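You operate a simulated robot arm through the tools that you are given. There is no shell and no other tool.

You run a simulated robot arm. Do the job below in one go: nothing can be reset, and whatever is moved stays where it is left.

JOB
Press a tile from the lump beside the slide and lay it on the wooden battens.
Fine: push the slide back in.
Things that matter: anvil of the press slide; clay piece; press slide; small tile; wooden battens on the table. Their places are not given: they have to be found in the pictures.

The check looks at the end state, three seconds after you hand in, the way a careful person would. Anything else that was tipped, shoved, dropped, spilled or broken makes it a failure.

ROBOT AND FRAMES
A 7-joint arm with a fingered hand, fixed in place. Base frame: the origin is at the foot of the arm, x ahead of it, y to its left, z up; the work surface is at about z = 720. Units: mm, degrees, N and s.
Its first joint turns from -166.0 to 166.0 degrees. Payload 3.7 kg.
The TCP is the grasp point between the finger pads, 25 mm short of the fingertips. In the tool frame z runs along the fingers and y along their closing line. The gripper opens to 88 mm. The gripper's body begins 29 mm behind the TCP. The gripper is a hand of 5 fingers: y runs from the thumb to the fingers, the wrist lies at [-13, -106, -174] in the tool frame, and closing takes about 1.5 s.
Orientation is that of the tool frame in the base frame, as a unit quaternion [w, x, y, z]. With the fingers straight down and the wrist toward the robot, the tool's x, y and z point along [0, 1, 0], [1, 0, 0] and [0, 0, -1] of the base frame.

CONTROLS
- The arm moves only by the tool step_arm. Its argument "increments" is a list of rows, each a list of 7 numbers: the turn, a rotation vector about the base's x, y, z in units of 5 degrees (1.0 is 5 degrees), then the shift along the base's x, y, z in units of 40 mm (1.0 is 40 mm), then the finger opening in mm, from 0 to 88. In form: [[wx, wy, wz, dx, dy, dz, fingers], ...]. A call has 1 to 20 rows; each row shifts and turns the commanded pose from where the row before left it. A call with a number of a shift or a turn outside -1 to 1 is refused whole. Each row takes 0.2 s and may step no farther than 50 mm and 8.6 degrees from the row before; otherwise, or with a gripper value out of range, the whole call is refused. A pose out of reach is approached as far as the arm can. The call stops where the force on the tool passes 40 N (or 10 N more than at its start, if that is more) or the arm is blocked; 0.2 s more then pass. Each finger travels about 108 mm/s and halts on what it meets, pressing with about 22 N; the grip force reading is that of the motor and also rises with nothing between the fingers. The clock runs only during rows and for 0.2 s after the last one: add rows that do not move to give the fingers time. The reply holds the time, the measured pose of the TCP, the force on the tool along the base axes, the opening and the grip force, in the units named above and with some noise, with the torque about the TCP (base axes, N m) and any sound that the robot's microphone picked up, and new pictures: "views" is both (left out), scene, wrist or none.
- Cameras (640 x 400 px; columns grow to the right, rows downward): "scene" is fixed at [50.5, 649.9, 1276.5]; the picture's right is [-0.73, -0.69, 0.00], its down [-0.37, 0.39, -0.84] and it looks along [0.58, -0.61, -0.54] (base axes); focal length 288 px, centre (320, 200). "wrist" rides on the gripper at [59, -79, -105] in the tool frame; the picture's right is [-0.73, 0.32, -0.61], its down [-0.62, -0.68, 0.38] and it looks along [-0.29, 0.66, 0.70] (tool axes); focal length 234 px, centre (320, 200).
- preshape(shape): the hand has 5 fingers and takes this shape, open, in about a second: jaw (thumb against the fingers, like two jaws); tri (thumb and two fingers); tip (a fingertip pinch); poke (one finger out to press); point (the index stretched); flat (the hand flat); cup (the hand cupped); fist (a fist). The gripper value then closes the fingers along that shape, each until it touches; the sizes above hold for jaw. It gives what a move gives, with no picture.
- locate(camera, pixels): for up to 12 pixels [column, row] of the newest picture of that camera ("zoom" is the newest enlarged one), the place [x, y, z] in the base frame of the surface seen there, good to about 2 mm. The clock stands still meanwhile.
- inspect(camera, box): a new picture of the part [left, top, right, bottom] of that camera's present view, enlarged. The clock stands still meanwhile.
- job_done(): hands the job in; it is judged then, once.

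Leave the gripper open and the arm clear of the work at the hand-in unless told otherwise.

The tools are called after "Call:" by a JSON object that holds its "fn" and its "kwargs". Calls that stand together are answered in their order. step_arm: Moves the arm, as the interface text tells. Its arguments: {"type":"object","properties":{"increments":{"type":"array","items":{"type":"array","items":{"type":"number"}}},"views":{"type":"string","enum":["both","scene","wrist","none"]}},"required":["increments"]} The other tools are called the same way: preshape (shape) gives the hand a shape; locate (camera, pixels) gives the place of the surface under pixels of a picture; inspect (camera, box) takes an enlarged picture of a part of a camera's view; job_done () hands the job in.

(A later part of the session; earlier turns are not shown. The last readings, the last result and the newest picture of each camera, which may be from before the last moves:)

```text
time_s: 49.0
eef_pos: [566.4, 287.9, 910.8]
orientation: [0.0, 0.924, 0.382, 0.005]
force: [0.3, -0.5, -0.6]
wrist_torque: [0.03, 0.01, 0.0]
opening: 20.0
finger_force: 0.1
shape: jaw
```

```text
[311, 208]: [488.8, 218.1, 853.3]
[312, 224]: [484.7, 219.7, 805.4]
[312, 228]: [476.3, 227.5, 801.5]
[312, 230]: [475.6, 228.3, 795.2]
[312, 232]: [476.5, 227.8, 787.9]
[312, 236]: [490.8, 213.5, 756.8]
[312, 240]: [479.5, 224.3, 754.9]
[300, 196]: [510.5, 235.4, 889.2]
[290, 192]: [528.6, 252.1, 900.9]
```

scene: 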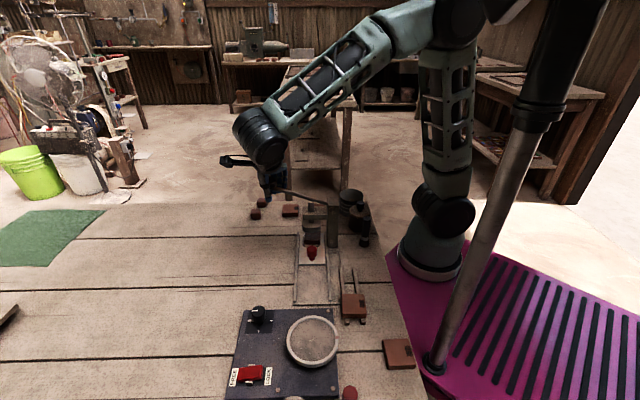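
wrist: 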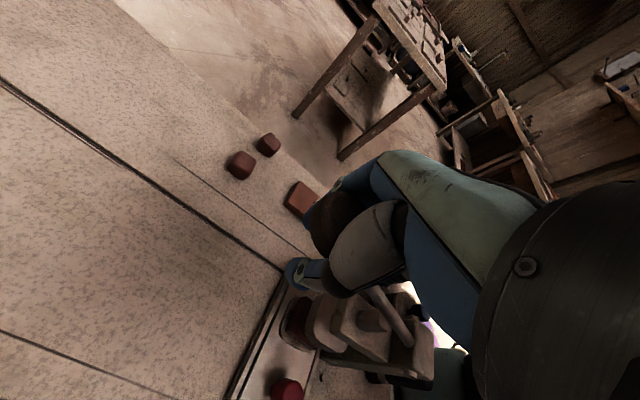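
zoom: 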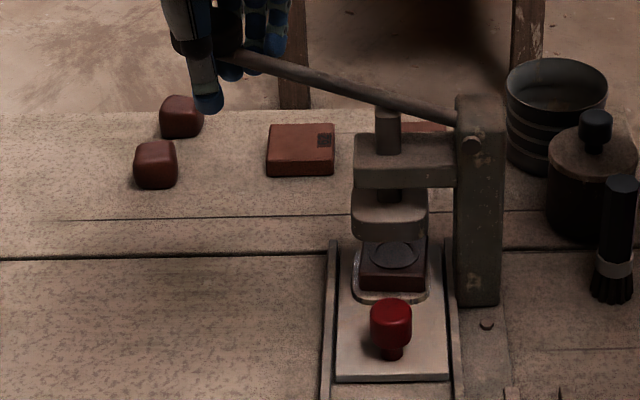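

A square tile with an imprint now lies on the anvil and the head is back up (~788). Raise the lever the last bit to its top stop.

Call:
{"fn": "step_arm", "kwargs": {"increments": [[0, 0, 0, -0.02, -0.02, 0.12, 20], [0, 0, 0, -0.01, -0.01, 0.1, 20], [0, 0, 0, 0, 0, 0, 20]], "views": "scene"}}

```text
time_s: 49.8
eef_pos: [567.1, 286.8, 919.4]
orientation: [0.0, 0.924, 0.383, 0.005]
force: [-0.6, -0.5, -5.3]
wrist_torque: [0.01, 0.0, -0.03]
opening: 20.7
finger_force: 0.0
shape: jaw
```

scene: 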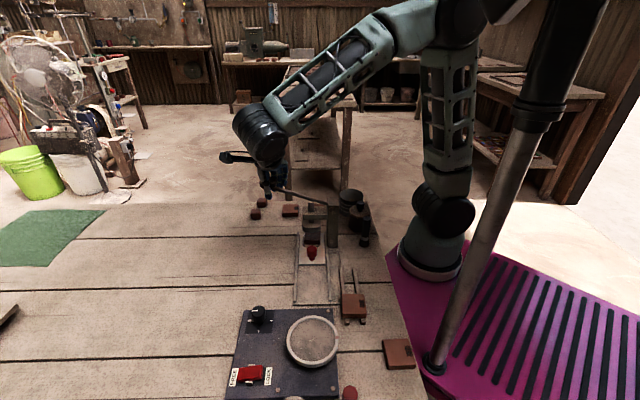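

Slight downward load – at the top. One more 3 mm lift, then open wide and rise clear.

Call:
{"fn": "step_arm", "kwargs": {"increments": [[0, 0, 0, 0, 0, 0.08, 20], [0, 0, 0, 0, 0, 0, 20], [0, 0, 0, 0, 0, 0, 45], [0, 0, 0, 0, 0, 0, 76], [0, 0, 0, 0, 0, 0, 76], [0, 0, 0, 0, 0, 0, 76]], "views": "both"}}

```text
time_s: 51.2
eef_pos: [566.8, 286.8, 923.9]
orientation: [0.0, 0.924, 0.383, 0.005]
force: [-0.3, -0.2, 0.0]
wrist_torque: [-0.02, -0.02, -0.02]
opening: 75.6
finger_force: 0.0
shape: jaw
```

scene: 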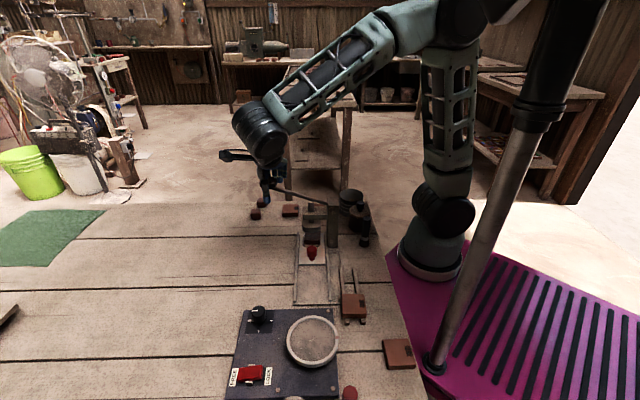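
wrist: 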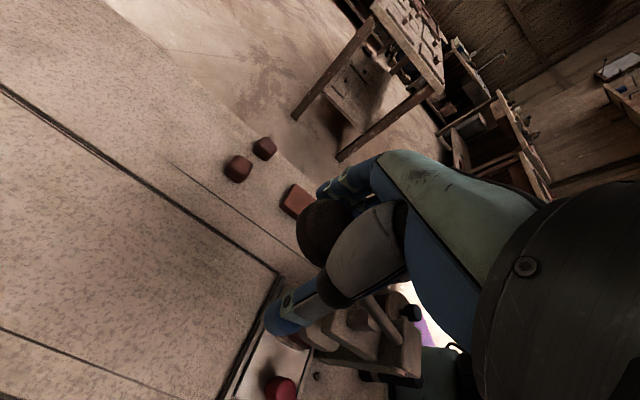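

Free of the lever. Rise straight up, then travel back to the −u side of the slide (reverse of the earlier route).

Call:
{"fn": "step_arm", "kwargs": {"increments": [[0, 0, 0, 0, 0, 0.8, 76], [0, 0, 0, 0, 0, 1.0, 76], [0, 0, 0, -0.7, 0.2, 0.2, 76], [0, 0, 0, -0.9, 0.3, 0, 76], [0, 0, 0, -0.9, 0.35, 0, 60], [0, 0, 0, -0.9, 0.35, -0.3, 40], [0, 0, 0, -0.8, 0.3, -0.5, 38], [0, 0, 0, -0.4, 0.1, -0.9, 38], [0, 0, 0, 0, 0, -0.7, 38], [0, 0, 0, 0, 0, 0, 38]], "views": "both"}}

```text
time_s: 53.4
eef_pos: [382.3, 352.0, 908.0]
orientation: [0.001, 0.924, 0.382, 0.005]
force: [-0.3, 0.7, 0.1]
wrist_torque: [-0.02, -0.01, 0.0]
opening: 38.2
finger_force: 0.0
shape: jaw
```

scene: 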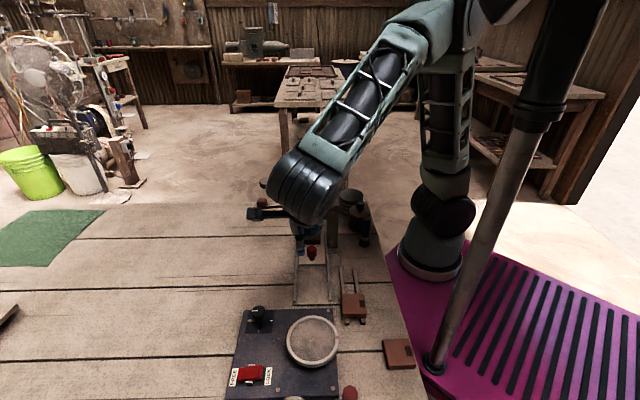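
wrist: 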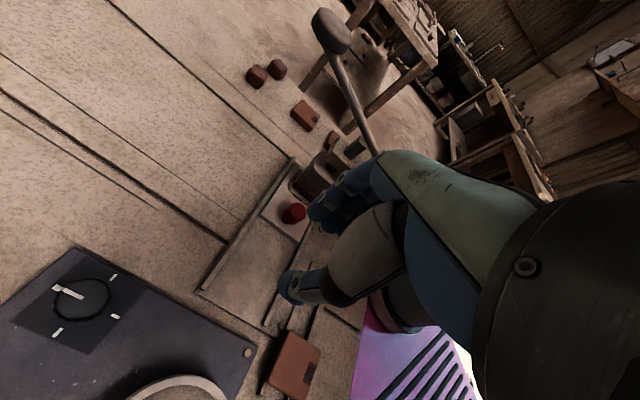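

Call:
{"fn": "inspect", "kwargs": {"camera": "wrist", "box": [250, 140, 346, 240]}}

Call:
{"fn": "locate", "kwargs": {"camera": "wrist", "pixels": [[295, 211], [303, 211], [295, 204], [290, 217], [285, 212], [308, 185], [300, 180], [310, 192]]}}

```text
4.00 times, centred on (298, 190) of wrist
```

zoom: 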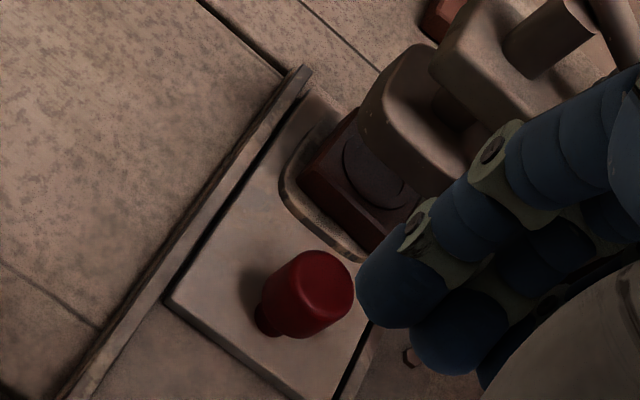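

```text
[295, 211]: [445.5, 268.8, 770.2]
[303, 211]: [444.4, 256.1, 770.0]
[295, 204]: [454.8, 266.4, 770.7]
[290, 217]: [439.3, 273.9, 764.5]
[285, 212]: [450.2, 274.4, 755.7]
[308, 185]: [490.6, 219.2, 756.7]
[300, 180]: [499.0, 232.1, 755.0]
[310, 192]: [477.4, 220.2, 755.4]
```

Knob now at ≈(446,262.5). I approach from behind at z≈810 with opening 40, then check before lowering onto it.

Call:
{"fn": "step_arm", "kwargs": {"increments": [[0, 0, 0, 0.3, -0.4, -0.6, 40], [0, 0, 0, 0.3, -0.4, -0.8, 40], [0, 0, 0, 0.3, -0.4, -0.8, 40], [0, 0, 0, 0.3, -0.5, -0.2, 40], [0, 0, 0, 0.3, -0.45, -0.05, 40], [0, 0, 0, 0, 0, 0, 40]], "views": "both"}}

```text
time_s: 54.8
eef_pos: [445.4, 263.9, 808.4]
orientation: [0.0, 0.924, 0.382, 0.004]
force: [-0.4, 0.1, -0.7]
wrist_torque: [0.03, 0.0, -0.01]
opening: 39.7
finger_force: 0.0
shape: jaw
```

scene: 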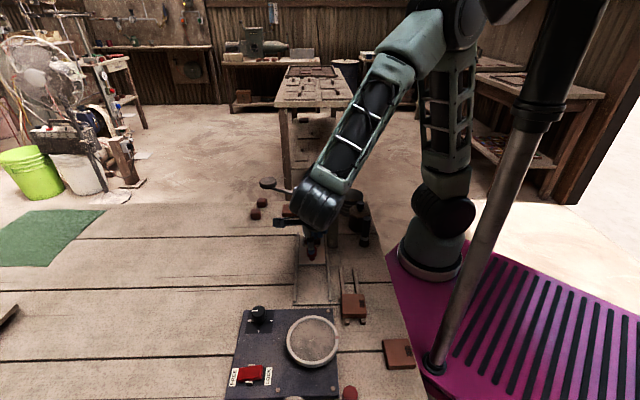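
wrist: 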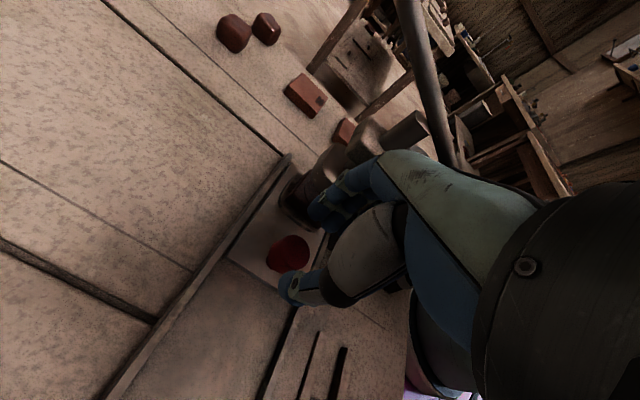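

Call:
{"fn": "inspect", "kwargs": {"camera": "wrist", "box": [240, 170, 368, 310]}}

Call:
{"fn": "locate", "kwargs": {"camera": "wrist", "pixels": [[290, 252], [305, 250], [292, 240], [280, 256], [290, 285], [300, 280], [322, 212], [330, 222]]}}

```text
2.86 times, centred on (304, 240) of wrist
```

zoom: 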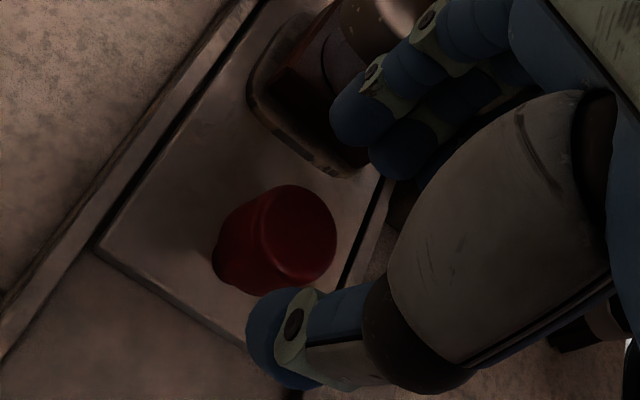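

```text
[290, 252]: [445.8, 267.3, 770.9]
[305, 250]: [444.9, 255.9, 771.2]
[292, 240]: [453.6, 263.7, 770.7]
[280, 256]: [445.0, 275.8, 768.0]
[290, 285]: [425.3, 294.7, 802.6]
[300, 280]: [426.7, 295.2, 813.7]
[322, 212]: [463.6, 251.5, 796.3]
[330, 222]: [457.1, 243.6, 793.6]
```

Knob centre (445,263) matches the TCP (445,264). Lower to z≈762.

Call:
{"fn": "step_arm", "kwargs": {"increments": [[0, 0, 0, 0, 0, -0.4, 40], [0, 0, 0, 0, 0, -0.4, 40], [0, 0, 0, 0, 0, -0.35, 40], [0, 0, 0, 0, 0, 0, 40]], "views": "wrist"}}

```text
time_s: 55.8
eef_pos: [443.4, 266.6, 764.9]
orientation: [0.0, 0.924, 0.383, 0.005]
force: [-5.9, 4.2, 6.5]
wrist_torque: [-0.29, -0.27, -0.08]
opening: 38.5
finger_force: 0.1
shape: jaw
```

wrist: 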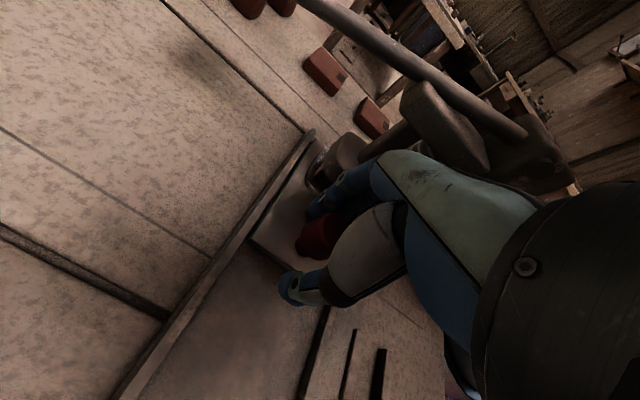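

There is a −u contact of 7 N and the lever rod looks different in the wrist view (running (300,0)–(520,140)). I check the scene before doing anything else.

Call:
{"fn": "inspect", "kwargs": {"camera": "scene", "box": [225, 165, 385, 290]}}

Call:
{"fn": "inspect", "kwargs": {"camera": "wrist", "box": [260, 0, 580, 240]}}

```text
3.20 times, centred on (305, 228) of scene
```

zoom: 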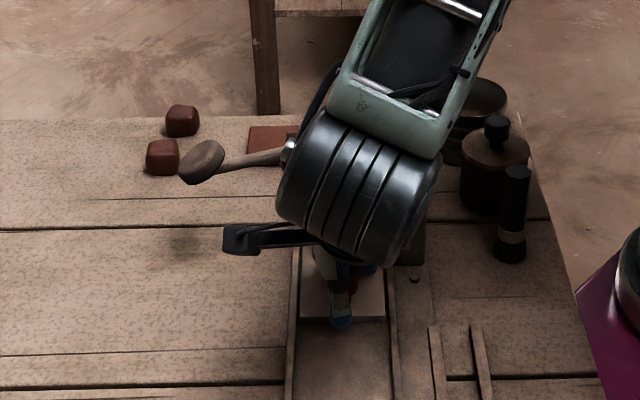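

```text
1.67 times, centred on (420, 120) of wrist
```

zoom: 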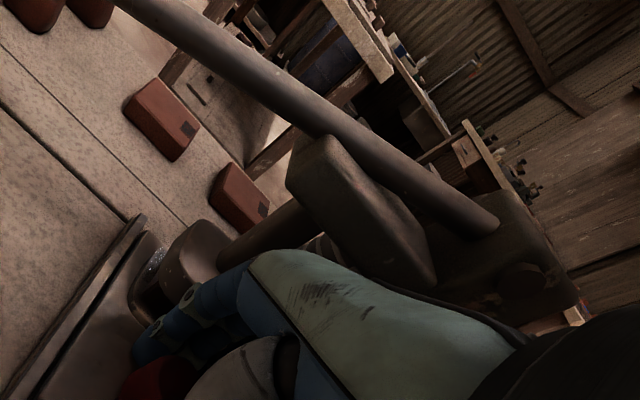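

The lever has dropped: on the way down the hand's knuckles caught the press head (open fingers stick out further) and the head went down onto the tile. I'll rise straight up gently out of there with a tiny retreat, then re-plan.

Call:
{"fn": "step_arm", "kwargs": {"increments": [[0, 0, 0, -0.03, 0.03, 0.1, 36], [0, 0, 0, 0, 0, 0.2, 36], [0, 0, 0, 0, 0, 0.3, 36], [0, 0, 0, 0, 0, 0, 36]], "views": "both"}}

```text
time_s: 56.8
eef_pos: [442.3, 266.0, 788.4]
orientation: [0.0, 0.924, 0.382, 0.005]
force: [-1.2, 0.2, -0.7]
wrist_torque: [0.0, -0.01, -0.05]
opening: 35.4
finger_force: 0.1
shape: jaw
```

scene: 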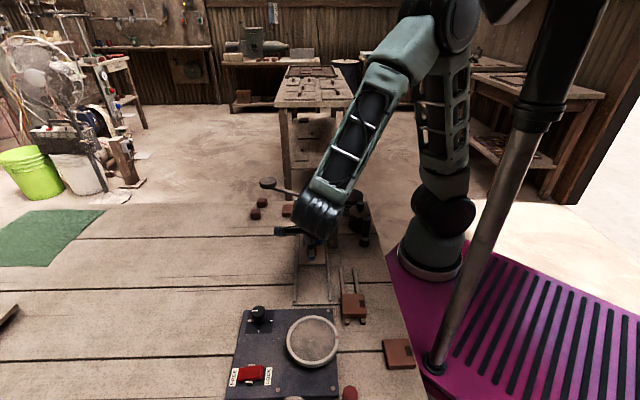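
wrist: 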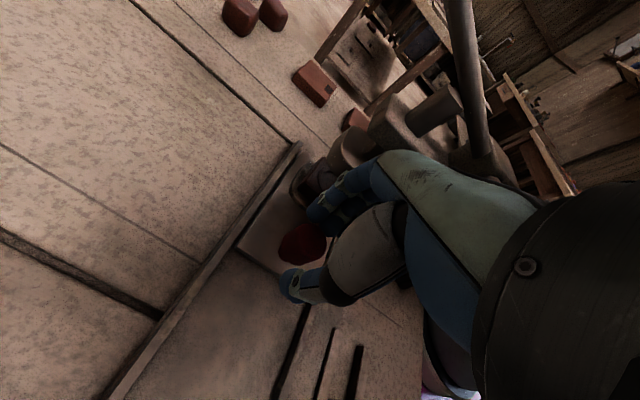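

The lever sprang back up by itself, so it's spring-returned; nothing harmed. To keep the knuckles off the head, I'll back off and tilt the hand 25° (fingers forward, knuckles back) before reaching for the knob again.

Call:
{"fn": "step_arm", "kwargs": {"increments": [[0, 0, 0, 0, 0, 0.5, 36], [0, 0, 0, -0.2, 0.2, 0.5, 40], [0, 0, 0, -0.5, 0.5, 0.3, 40], [-0.7, -0.7, 0, -0.3, 0.3, 0, 40], [-0.7, -0.7, 0, 0, 0, 0, 40], [-0.7, -0.7, 0, 0, 0, 0, 40], [-0.7, -0.7, 0, 0, 0, 0, 40], [-0.7, -0.7, 0, 0, 0, 0, 40], [0, 0, 0, 0, 0, 0, 40]], "views": "both"}}

```text
time_s: 58.8
eef_pos: [402.5, 306.2, 839.5]
orientation: [0.198, 0.901, 0.375, 0.088]
force: [0.3, -0.5, 0.8]
wrist_torque: [0.02, 0.04, -0.01]
opening: 39.8
finger_force: 0.2
shape: jaw
```

scene: 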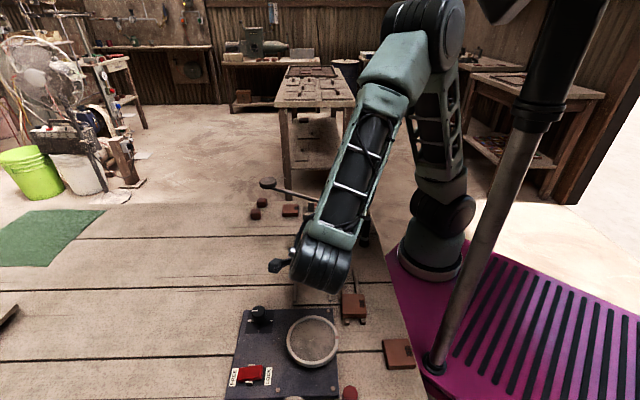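
wrist: 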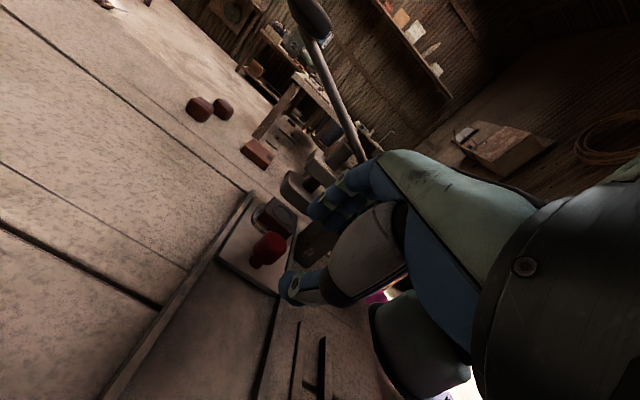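

Tilt achieved. Move to just above/behind the knob at z≈811 and inspect.

Call:
{"fn": "step_arm", "kwargs": {"increments": [[0, 0, 0, 0.35, -0.35, -0.35, 40], [0, 0, 0, 0.35, -0.35, -0.35, 40], [0, 0, 0, 0.26, -0.28, 0, 40], [0, 0, 0, 0, 0, 0, 40]], "views": "both"}}

Call:
{"fn": "inspect", "kwargs": {"camera": "wrist", "box": [240, 140, 400, 310]}}

```text
time_s: 59.8
eef_pos: [438.6, 266.2, 810.7]
orientation: [0.199, 0.902, 0.374, 0.086]
force: [-0.3, -0.1, -0.2]
wrist_torque: [0.01, -0.01, 0.03]
opening: 39.9
finger_force: 0.0
shape: jaw
```

scene: 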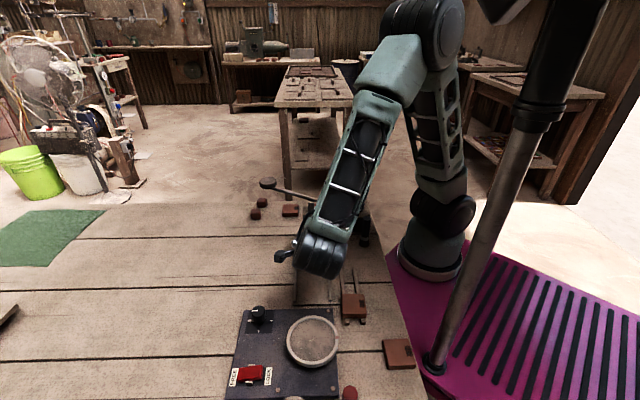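
wrist: 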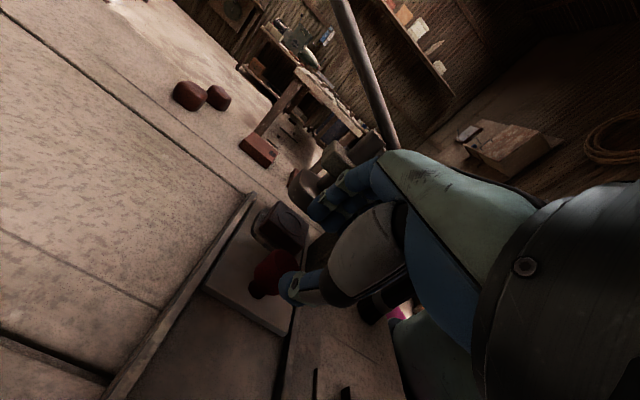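

```text
2.35 times, centred on (320, 225) of wrist
```

zoom: 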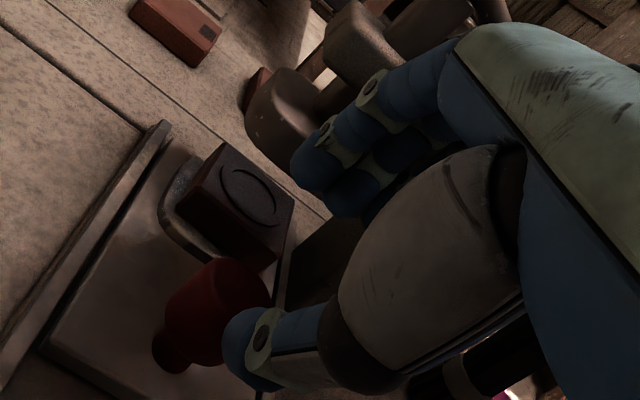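

Tile with a ring imprint is clearly seen on the anvil. I locate finger tips, thumb tip, knob and head for the final approach.

Call:
{"fn": "locate", "kwargs": {"camera": "wrist", "pixels": [[322, 212], [334, 222], [290, 292], [275, 266], [282, 258], [270, 275], [310, 200], [345, 180], [296, 180], [310, 182], [285, 225], [268, 215]]}}

```text
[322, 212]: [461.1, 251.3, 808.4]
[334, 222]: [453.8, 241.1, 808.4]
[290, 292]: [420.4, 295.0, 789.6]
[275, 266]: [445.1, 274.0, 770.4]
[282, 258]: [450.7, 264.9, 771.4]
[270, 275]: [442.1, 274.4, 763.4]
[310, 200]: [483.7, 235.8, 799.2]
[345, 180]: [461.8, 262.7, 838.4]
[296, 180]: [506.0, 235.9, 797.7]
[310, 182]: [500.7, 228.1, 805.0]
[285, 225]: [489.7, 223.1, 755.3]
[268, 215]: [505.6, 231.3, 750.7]
```

Clearance to the head is ~25 mm now. Set opening 48, small correction, then lower to z≈772.

Call:
{"fn": "step_arm", "kwargs": {"increments": [[0, 0, 0, 0.06, 0.01, 0, 48], [0, 0, 0, 0, 0, -0.3, 48], [0, 0, 0, 0, 0, -0.35, 48], [0, 0, 0, 0, 0, -0.3, 48], [0, 0, 0, 0, 0, 0, 48]], "views": "both"}}

Call:
{"fn": "inspect", "kwargs": {"camera": "wrist", "box": [240, 140, 400, 310]}}

```text
time_s: 61.0
eef_pos: [441.0, 266.3, 773.1]
orientation: [0.198, 0.902, 0.375, 0.086]
force: [0.3, -0.3, -0.5]
wrist_torque: [0.0, 0.01, -0.02]
opening: 47.8
finger_force: 0.1
shape: jaw
```

scene: 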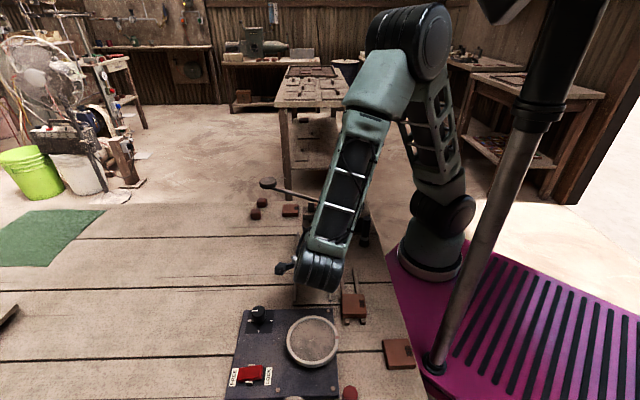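
wrist: 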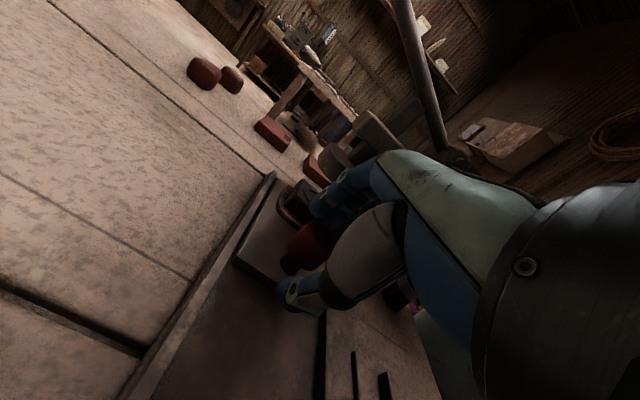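

```text
2.35 times, centred on (320, 225) of wrist
```

zoom: 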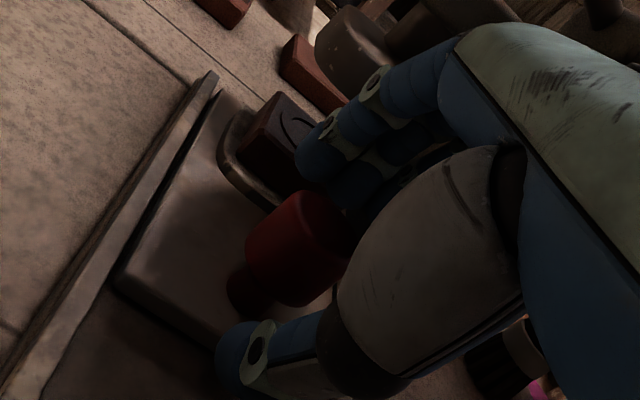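

No contact, lever up, knob between thumb and fingers. Close gently onto the knob.

Call:
{"fn": "step_arm", "kwargs": {"increments": [[0, 0, 0, 0, 0, 0, 38], [0, 0, 0, 0, 0, 0, 30], [0, 0, 0, 0, 0, 0, 24], [0, 0, 0, 0, 0, 0, 18], [0, 0, 0, 0, 0, 0, 15], [0, 0, 0, 0, 0, 0, 15]], "views": "wrist"}}

```text
time_s: 62.4
eef_pos: [440.9, 265.7, 774.9]
orientation: [0.198, 0.902, 0.375, 0.087]
force: [-3.6, 3.8, -5.8]
wrist_torque: [0.19, 0.17, -0.05]
opening: 19.7
finger_force: 22.1
shape: jaw
```

wrist: 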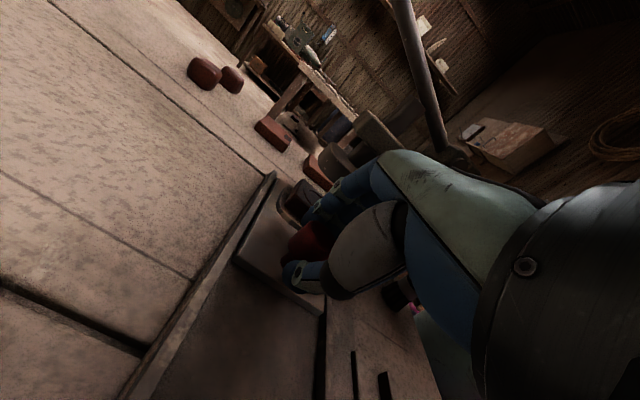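

Gripped (19.7 mm, 22 N). Pull the slide out slowly along (−x,+y).

Call:
{"fn": "step_arm", "kwargs": {"increments": [[0, 0, 0, -0.05, 0.05, 0, 15], [0, 0, 0, -0.08, 0.08, 0, 15], [0, 0, 0, -0.1, 0.1, 0, 15], [0, 0, 0, -0.1, 0.1, 0, 15], [0, 0, 0, -0.1, 0.1, 0, 15], [0, 0, 0, -0.08, 0.08, 0, 15], [0, 0, 0, 0, 0, 0, 15]], "views": "wrist"}}

```text
time_s: 64.0
eef_pos: [421.4, 288.0, 773.4]
orientation: [0.197, 0.902, 0.375, 0.087]
force: [-5.3, -5.1, -6.2]
wrist_torque: [0.08, 0.2, -0.14]
opening: 19.1
finger_force: 21.8
shape: jaw
```

wrist: 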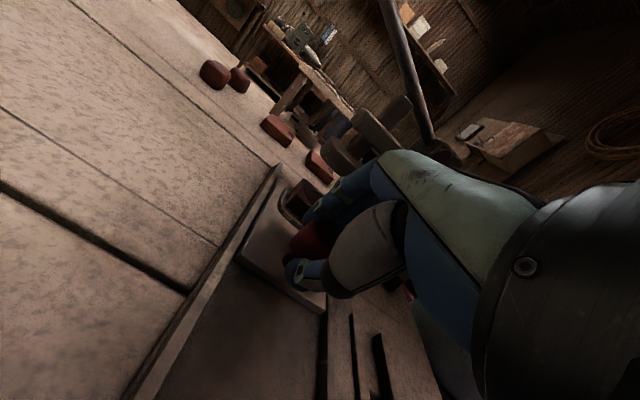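

Slide follows (≈29 mm). Continue, steering slightly to −v.

Call:
{"fn": "step_arm", "kwargs": {"increments": [[0, 0, 0, -0.08, 0.04, 0, 15], [0, 0, 0, -0.1, 0.1, 0, 15], [0, 0, 0, -0.1, 0.1, 0, 15], [0, 0, 0, -0.1, 0.1, 0, 15], [0, 0, 0, -0.1, 0.1, 0, 15], [0, 0, 0, -0.1, 0.1, 0, 15], [0, 0, 0, -0.08, 0.08, 0, 15], [0, 0, 0, 0, 0, 0, 15]], "views": "both"}}

```text
time_s: 65.8
eef_pos: [395.8, 312.5, 773.9]
orientation: [0.197, 0.902, 0.375, 0.086]
force: [-3.2, -3.5, -14.7]
wrist_torque: [0.16, 0.24, -0.13]
opening: 19.0
finger_force: 22.2
shape: jaw
```

scene: 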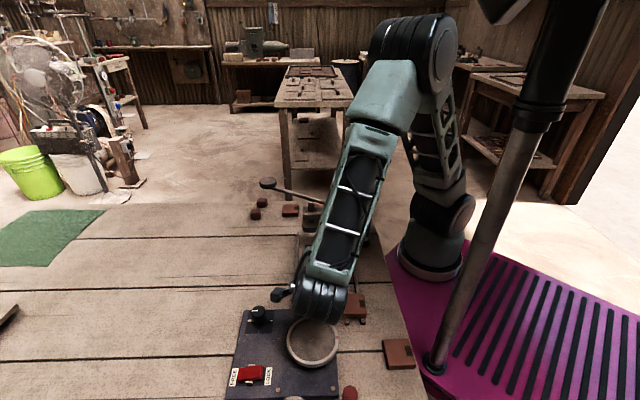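
wrist: 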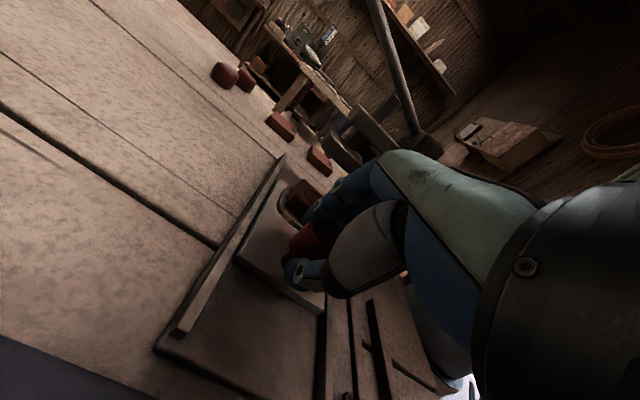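

65 mm out. Lower 1.5 mm to relieve, continue ~42 mm more.

Call:
{"fn": "step_arm", "kwargs": {"increments": [[0, 0, 0, -0.03, 0.02, -0.04, 15], [0, 0, 0, -0.1, 0.1, 0, 15], [0, 0, 0, -0.1, 0.1, 0, 15], [0, 0, 0, -0.1, 0.1, 0, 15], [0, 0, 0, -0.1, 0.1, 0, 15], [0, 0, 0, -0.1, 0.1, 0, 15], [0, 0, 0, -0.1, 0.1, 0, 15], [0, 0, 0, -0.08, 0.08, 0, 15], [0, 0, 0, 0, 0, 0, 15]], "views": "both"}}

```text
time_s: 67.8
eef_pos: [367.8, 339.1, 772.6]
orientation: [0.198, 0.902, 0.374, 0.086]
force: [2.3, 1.2, -0.1]
wrist_torque: [0.12, 0.04, 0.02]
opening: 19.6
finger_force: 22.2
shape: jaw
```

scene: 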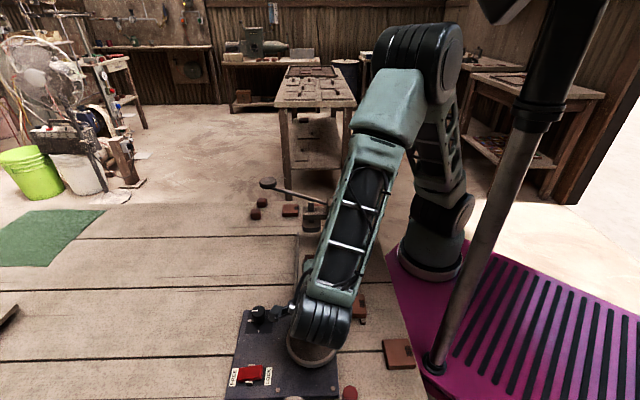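
wrist: 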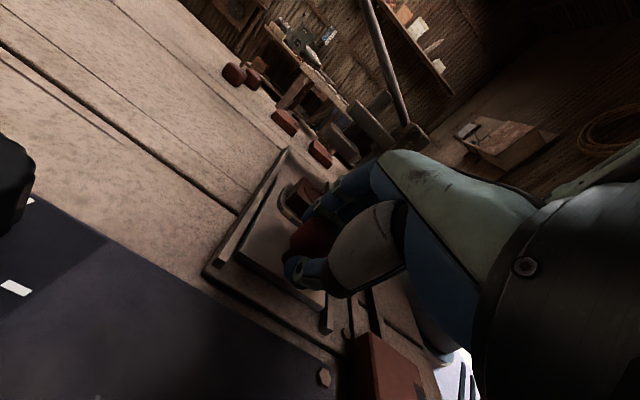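

Slide is out ~104 mm with the tile on its anvil. Open to 48, rise, and un-tilt the hand.

Call:
{"fn": "step_arm", "kwargs": {"increments": [[0, 0, 0, 0, 0, 0, 24], [0, 0, 0, 0, 0, 0, 34], [0, 0, 0, 0, 0, 0, 46], [0, 0, 0, 0, 0, 0, 46], [0, 0, 0, 0, 0, 0.3, 46], [0, 0, 0, 0, 0, 0.5, 46], [0, 0, 0, 0, 0, 0.8, 46], [0.7, 0.7, 0, 0, 0, 0.8, 60], [0.7, 0.7, 0, 0, 0, 0.6, 70], [0.7, 0.7, 0, 0, 0, 0, 70], [0.7, 0.7, 0, 0, 0, 0, 70], [0.7, 0.7, 0, 0, 0, 0, 70], [0, 0, 0, 0, 0, 0, 70]], "views": "both"}}

```text
time_s: 70.6
eef_pos: [367.9, 340.5, 891.7]
orientation: [-0.001, 0.924, 0.382, 0.004]
force: [-0.6, -0.4, 0.7]
wrist_torque: [-0.01, 0.0, -0.04]
opening: 69.6
finger_force: 0.0
shape: jaw
```

scene: 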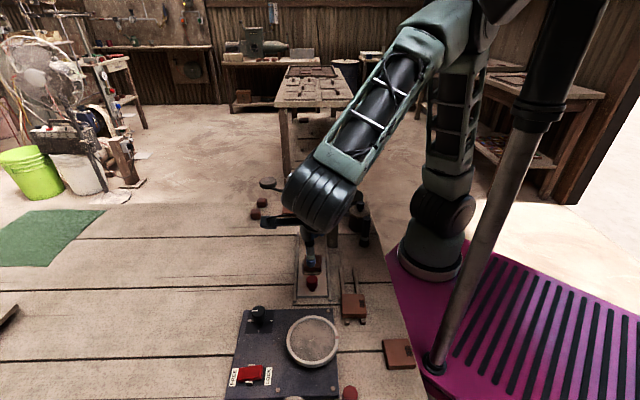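
wrist: 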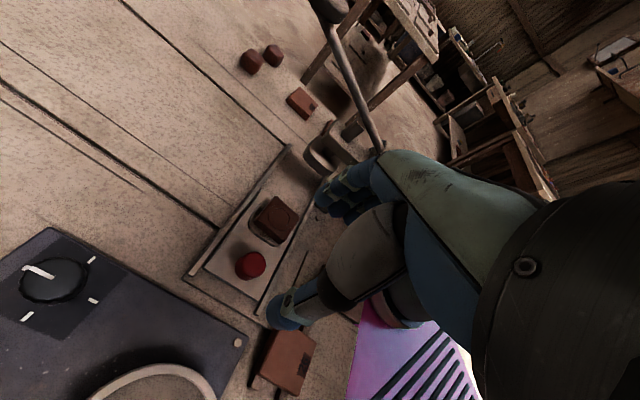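

Now zoom on the tile on the anvil (wrist (274,220)) and measure its corners.

Call:
{"fn": "inspect", "kwargs": {"camera": "wrist", "box": [222, 170, 332, 290]}}

```text
3.33 times, centred on (277, 230) of wrist
```

zoom: 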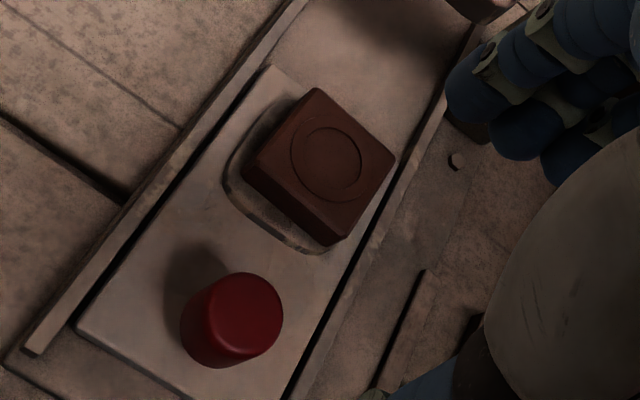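

Call:
{"fn": "locate", "kwargs": {"camera": "zoom", "pixels": [[318, 92], [392, 158], [338, 236], [256, 162], [326, 160], [246, 175], [332, 244], [262, 310], [245, 290], [230, 190], [310, 250], [275, 200]]}}

```text
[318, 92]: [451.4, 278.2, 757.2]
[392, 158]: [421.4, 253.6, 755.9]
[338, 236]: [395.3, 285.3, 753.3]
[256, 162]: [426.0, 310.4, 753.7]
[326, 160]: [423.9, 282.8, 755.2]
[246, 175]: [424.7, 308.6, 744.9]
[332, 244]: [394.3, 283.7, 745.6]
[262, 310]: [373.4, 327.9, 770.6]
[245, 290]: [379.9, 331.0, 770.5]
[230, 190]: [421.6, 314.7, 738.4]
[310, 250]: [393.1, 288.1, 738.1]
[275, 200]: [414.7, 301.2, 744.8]
```

The tile is ≈40×41 mm, z 740–755, centre ≈(423.5,282), rotated about −6° from the slide axis. I turn the hand −6° and go above it with opening 58.

Call:
{"fn": "step_arm", "kwargs": {"increments": [[0, 0, -0.6, 0.3, -0.3, -0.2, 58], [0, 0, -0.6, 0.35, -0.35, -0.3, 58], [0, 0, 0, 0.35, -0.4, -0.5, 58], [0, 0, 0, 0.38, -0.4, -0.7, 58], [0, 0, 0, 0, 0, 0, 58]], "views": "both"}}

Call:
{"fn": "inspect", "kwargs": {"camera": "wrist", "box": [220, 150, 380, 300]}}

```text
time_s: 71.8
eef_pos: [422.2, 281.0, 824.9]
orientation: [0.0, 0.943, 0.333, 0.005]
force: [-0.9, -0.1, 0.0]
wrist_torque: [0.01, 0.01, 0.03]
opening: 58.4
finger_force: 0.1
shape: jaw
```

scene: 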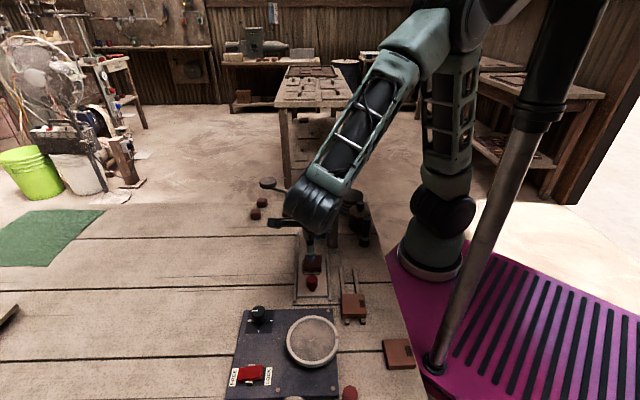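
wrist: 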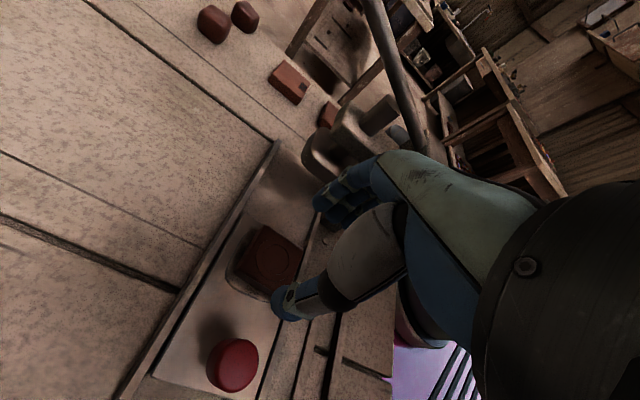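

```text
2.67 times, centred on (300, 225) of wrist
```

zoom: 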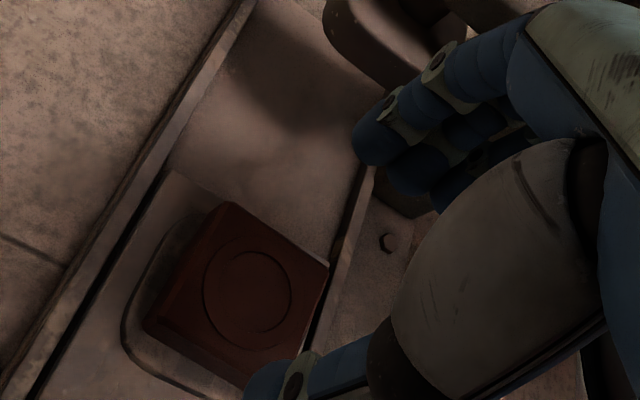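

Call:
{"fn": "locate", "kwargs": {"camera": "zoom", "pixels": [[229, 208], [324, 265], [160, 322], [248, 298], [280, 235], [192, 265], [300, 330], [390, 150], [430, 180], [265, 380]]}}

```text
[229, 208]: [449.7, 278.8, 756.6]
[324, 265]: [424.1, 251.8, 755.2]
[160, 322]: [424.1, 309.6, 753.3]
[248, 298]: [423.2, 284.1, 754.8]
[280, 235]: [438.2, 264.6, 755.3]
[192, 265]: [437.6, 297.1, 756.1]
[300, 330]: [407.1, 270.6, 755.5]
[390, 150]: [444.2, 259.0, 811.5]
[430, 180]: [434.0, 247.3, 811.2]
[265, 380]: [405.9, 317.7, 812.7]
```

Refined: tile centre ≈(423,283), yaw ≈−50°. Small correction, then descend to TCP z≈768.

Call:
{"fn": "step_arm", "kwargs": {"increments": [[0, 0, 0.2, 0.02, 0.05, -0.2, 58], [0, 0, 0, 0, 0, -0.45, 58], [0, 0, 0, 0, 0, -0.45, 58], [0, 0, 0, 0, 0, -0.28, 58], [0, 0, 0, 0, 0, 0, 58]], "views": "both"}}

Call:
{"fn": "inspect", "kwargs": {"camera": "wrist", "box": [240, 150, 400, 310]}}

```text
time_s: 73.0
eef_pos: [421.9, 282.8, 767.4]
orientation: [0.0, 0.94, 0.342, 0.005]
force: [0.1, 0.0, 0.2]
wrist_torque: [-0.02, 0.01, 0.02]
opening: 58.3
finger_force: 0.1
shape: jaw
```

scene: 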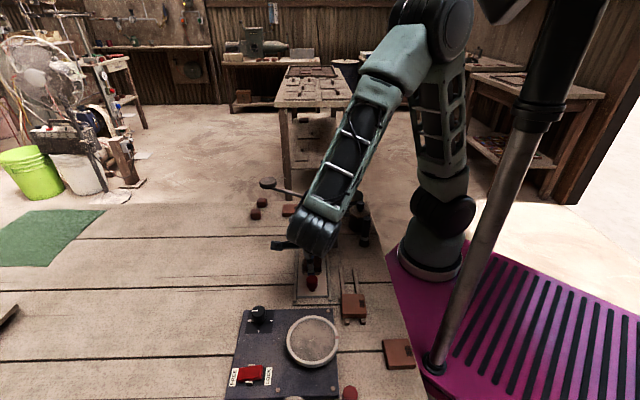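
wrist: 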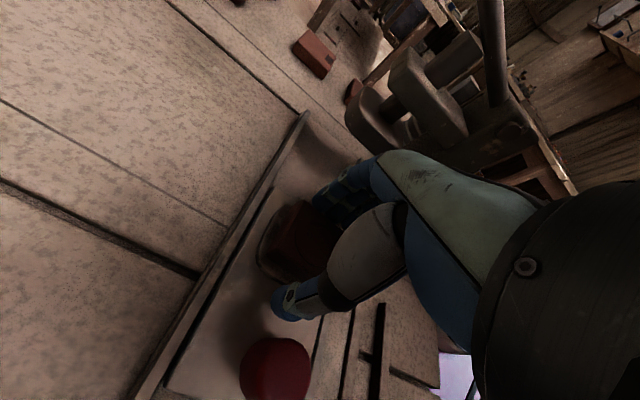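

```text
2.50 times, centred on (320, 230) of wrist
```

zoom: 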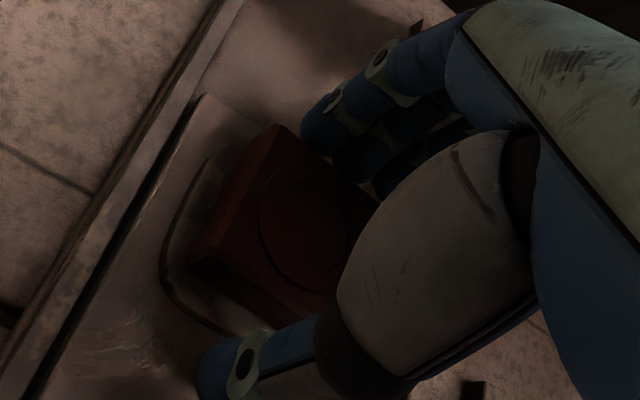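

Tile lies between fingers and thumb, no contact. Close slowly on it.

Call:
{"fn": "step_arm", "kwargs": {"increments": [[0, 0, 0, 0, 0, 0, 52], [0, 0, 0, 0, 0, 0, 46], [0, 0, 0, 0, 0, 0, 42], [0, 0, 0, 0, 0, 0, 38], [0, 0, 0, 0, 0, 0, 34], [0, 0, 0, 0, 0, 0, 32], [0, 0, 0, 0, 0, 0, 32]], "views": "wrist"}}

```text
time_s: 74.6
eef_pos: [422.2, 283.0, 769.9]
orientation: [0.0, 0.94, 0.342, 0.004]
force: [-1.3, 0.0, -0.3]
wrist_torque: [0.01, -0.01, 0.03]
opening: 38.4
finger_force: 21.4
shape: jaw
```

wrist: 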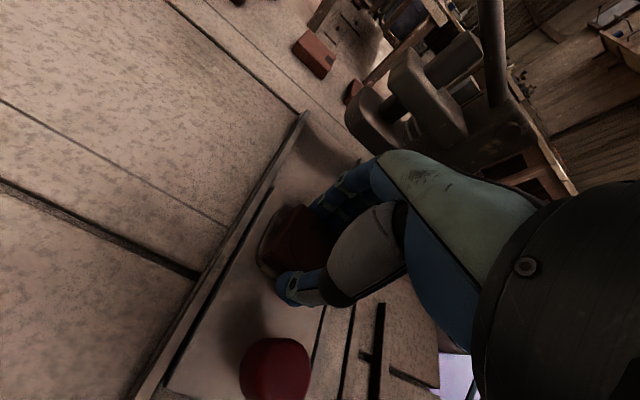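

Gripped at 38.4 mm. Lift slowly.

Call:
{"fn": "step_arm", "kwargs": {"increments": [[0, 0, 0, 0, 0, 0.15, 30], [0, 0, 0, 0, 0, 0.25, 30], [0, 0, 0, 0, 0, 0.5, 30], [0, 0, 0, 0, 0, 0.6, 30], [0, 0, 0, 0, 0, 0, 30]], "views": "both"}}

Call:
{"fn": "inspect", "kwargs": {"camera": "scene", "box": [250, 190, 390, 330]}}

```text
time_s: 75.8
eef_pos: [421.4, 280.9, 831.6]
orientation: [0.0, 0.94, 0.342, 0.005]
force: [-0.7, 0.0, -0.9]
wrist_torque: [0.02, 0.01, 0.02]
opening: 38.2
finger_force: 22.0
shape: jaw
```

scene: 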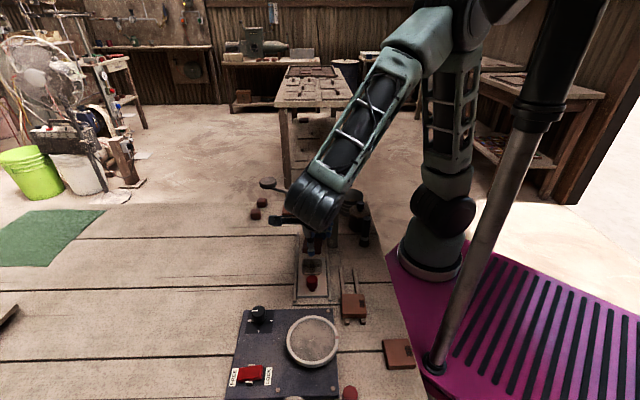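
wrist: 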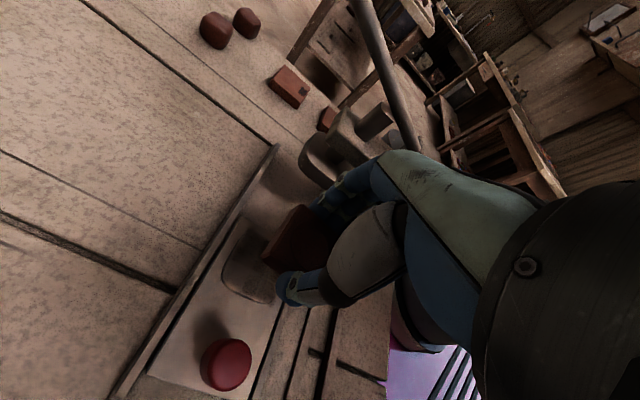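

```text
2.86 times, centred on (320, 260) of scene
```

zoom: 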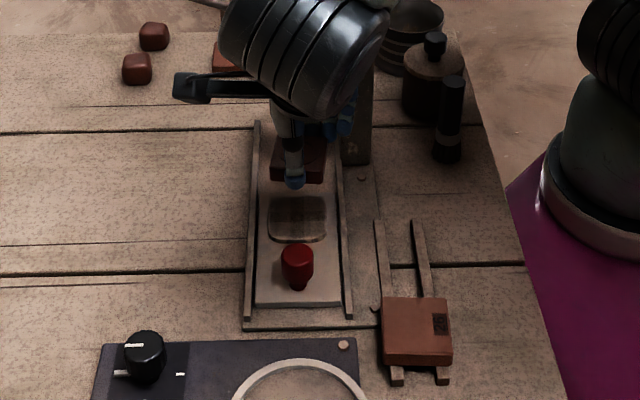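

Tile is lifted cleanly. The free part of the battens' mid-line is around (327.5,253). I turn the hand +4.5° to line up with the battens and carry the tile there at z≈830.

Call:
{"fn": "step_arm", "kwargs": {"increments": [[0, 0, 0.2, -0.4, -0.1, 0, 30], [0, 0, 0.25, -0.6, -0.18, 0, 30], [0, 0, 0.25, -0.6, -0.18, 0, 30], [0, 0, 0.2, -0.55, -0.18, 0, 30], [0, 0, 0, -0.2, -0.05, 0, 30], [0, 0, 0, 0, 0, 0, 30]], "views": "both"}}

Call:
{"fn": "inspect", "kwargs": {"camera": "scene", "box": [290, 220, 420, 340]}}

```text
time_s: 77.2
eef_pos: [330.4, 255.0, 829.1]
orientation: [0.0, 0.925, 0.38, 0.005]
force: [-0.5, 0.4, -1.7]
wrist_torque: [-0.02, 0.0, 0.02]
opening: 38.3
finger_force: 22.7
shape: jaw
```

scene: 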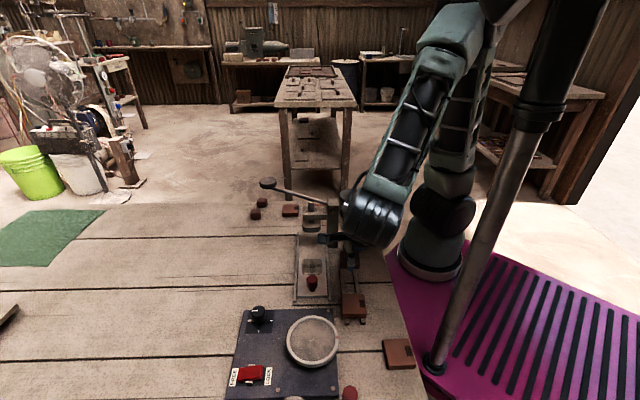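
wrist: 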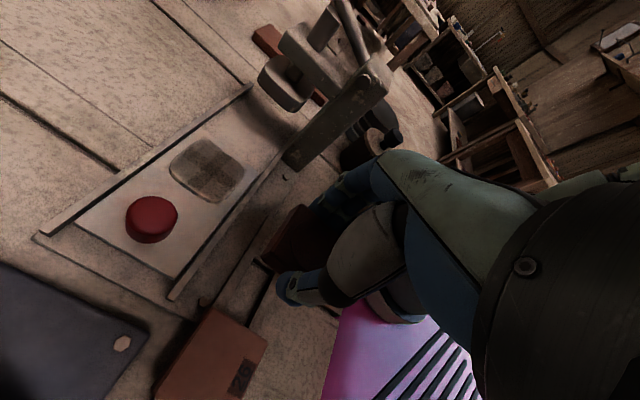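

```text
3.33 times, centred on (355, 280) of scene
```

zoom: 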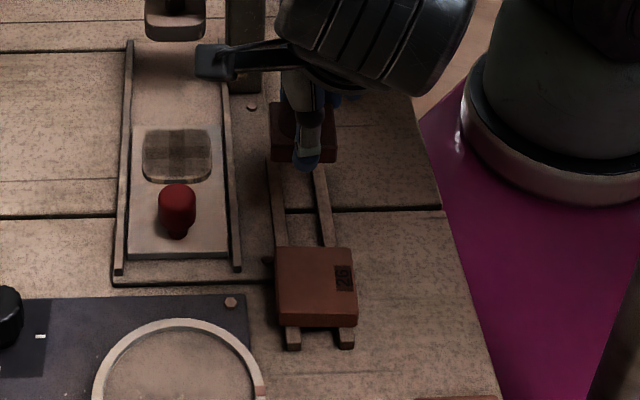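

Call:
{"fn": "inspect", "kwargs": {"camera": "wrist", "box": [160, 180, 340, 400]}}

Call:
{"fn": "locate", "kwargs": {"camera": "scene", "pixels": [[337, 267], [354, 275], [354, 285], [338, 285], [341, 295], [356, 295], [340, 297], [360, 297], [336, 262], [350, 270], [338, 259], [354, 259]]}}

```text
1.82 times, centred on (250, 290) of wrist
```

zoom: 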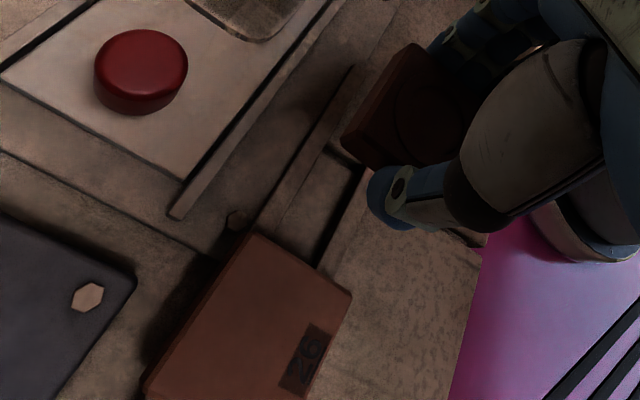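

```text
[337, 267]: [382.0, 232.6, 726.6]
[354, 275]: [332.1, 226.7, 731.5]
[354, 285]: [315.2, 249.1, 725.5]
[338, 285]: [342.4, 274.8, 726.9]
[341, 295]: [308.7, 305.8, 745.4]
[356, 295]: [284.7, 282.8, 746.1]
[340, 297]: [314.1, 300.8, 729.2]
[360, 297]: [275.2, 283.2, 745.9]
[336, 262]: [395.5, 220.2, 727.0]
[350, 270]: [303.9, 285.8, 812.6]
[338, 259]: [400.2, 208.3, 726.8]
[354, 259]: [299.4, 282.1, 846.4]
```

Call:
{"fn": "locate", "kwargs": {"camera": "zoom", "pixels": [[270, 210], [300, 160], [340, 85], [320, 250], [345, 205], [360, 180], [252, 240], [346, 290], [345, 138], [412, 52], [372, 162], [420, 110]]}}

```text
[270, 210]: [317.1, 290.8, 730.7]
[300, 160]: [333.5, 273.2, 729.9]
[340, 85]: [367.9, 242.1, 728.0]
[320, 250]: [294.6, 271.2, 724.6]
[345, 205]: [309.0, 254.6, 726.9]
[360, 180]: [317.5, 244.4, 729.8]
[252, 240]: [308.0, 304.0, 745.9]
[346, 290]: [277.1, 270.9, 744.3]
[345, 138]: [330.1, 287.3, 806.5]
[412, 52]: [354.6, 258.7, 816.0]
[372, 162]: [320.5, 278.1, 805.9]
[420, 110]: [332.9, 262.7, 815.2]
```

Battens' mid-line: x+y≈582; the held tile's bottom is ≈28.5 mm below the TCP. I shift (−2.7,−2.7) and lower to z≈768 first.

Call:
{"fn": "step_arm", "kwargs": {"increments": [[0, 0, 0, -0.07, -0.07, -0.2, 30], [0, 0, 0, 0, 0, -0.4, 30], [0, 0, 0, 0, 0, -0.4, 30], [0, 0, 0, 0, 0, -0.35, 30], [0, 0, 0, 0, 0, -0.15, 30], [0, 0, 0, 0, 0, 0, 30]], "views": "both"}}

Call:
{"fn": "inspect", "kwargs": {"camera": "scene", "box": [310, 235, 400, 325]}}

Call:
{"fn": "inspect", "kwargs": {"camera": "wrist", "box": [220, 180, 360, 350]}}

```text
time_s: 78.6
eef_pos: [327.1, 252.2, 769.8]
orientation: [0.0, 0.925, 0.379, 0.005]
force: [0.2, -0.2, -0.4]
wrist_torque: [-0.02, -0.02, 0.02]
opening: 38.4
finger_force: 22.3
shape: jaw
```

scene: 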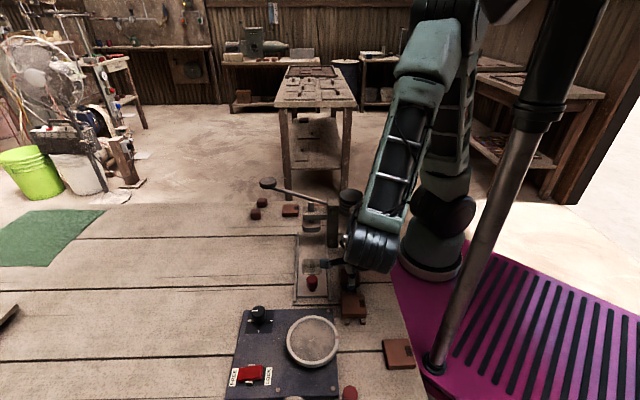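
wrist: 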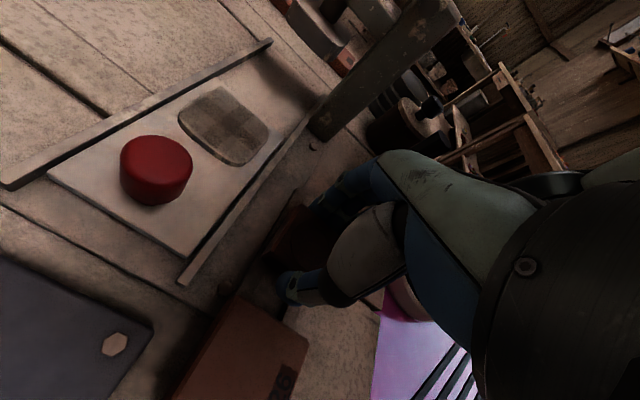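

```text
4.44 times, centred on (355, 280) of scene
```

zoom: 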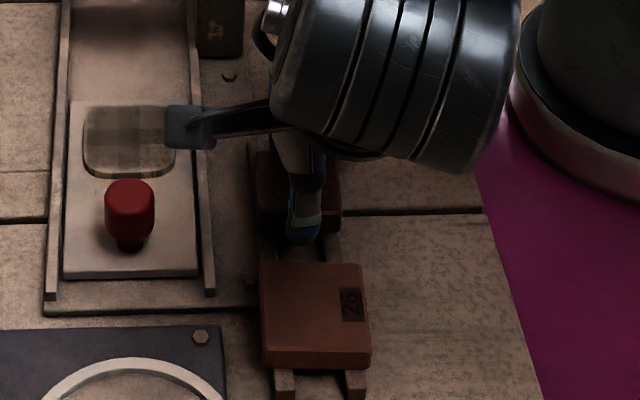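

```text
2.35 times, centred on (290, 265) of wrist
```

zoom: 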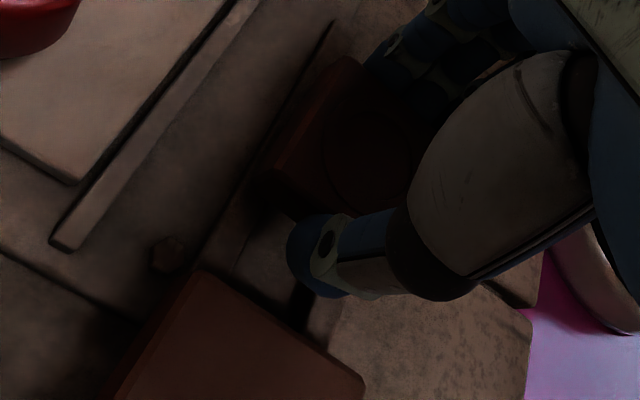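

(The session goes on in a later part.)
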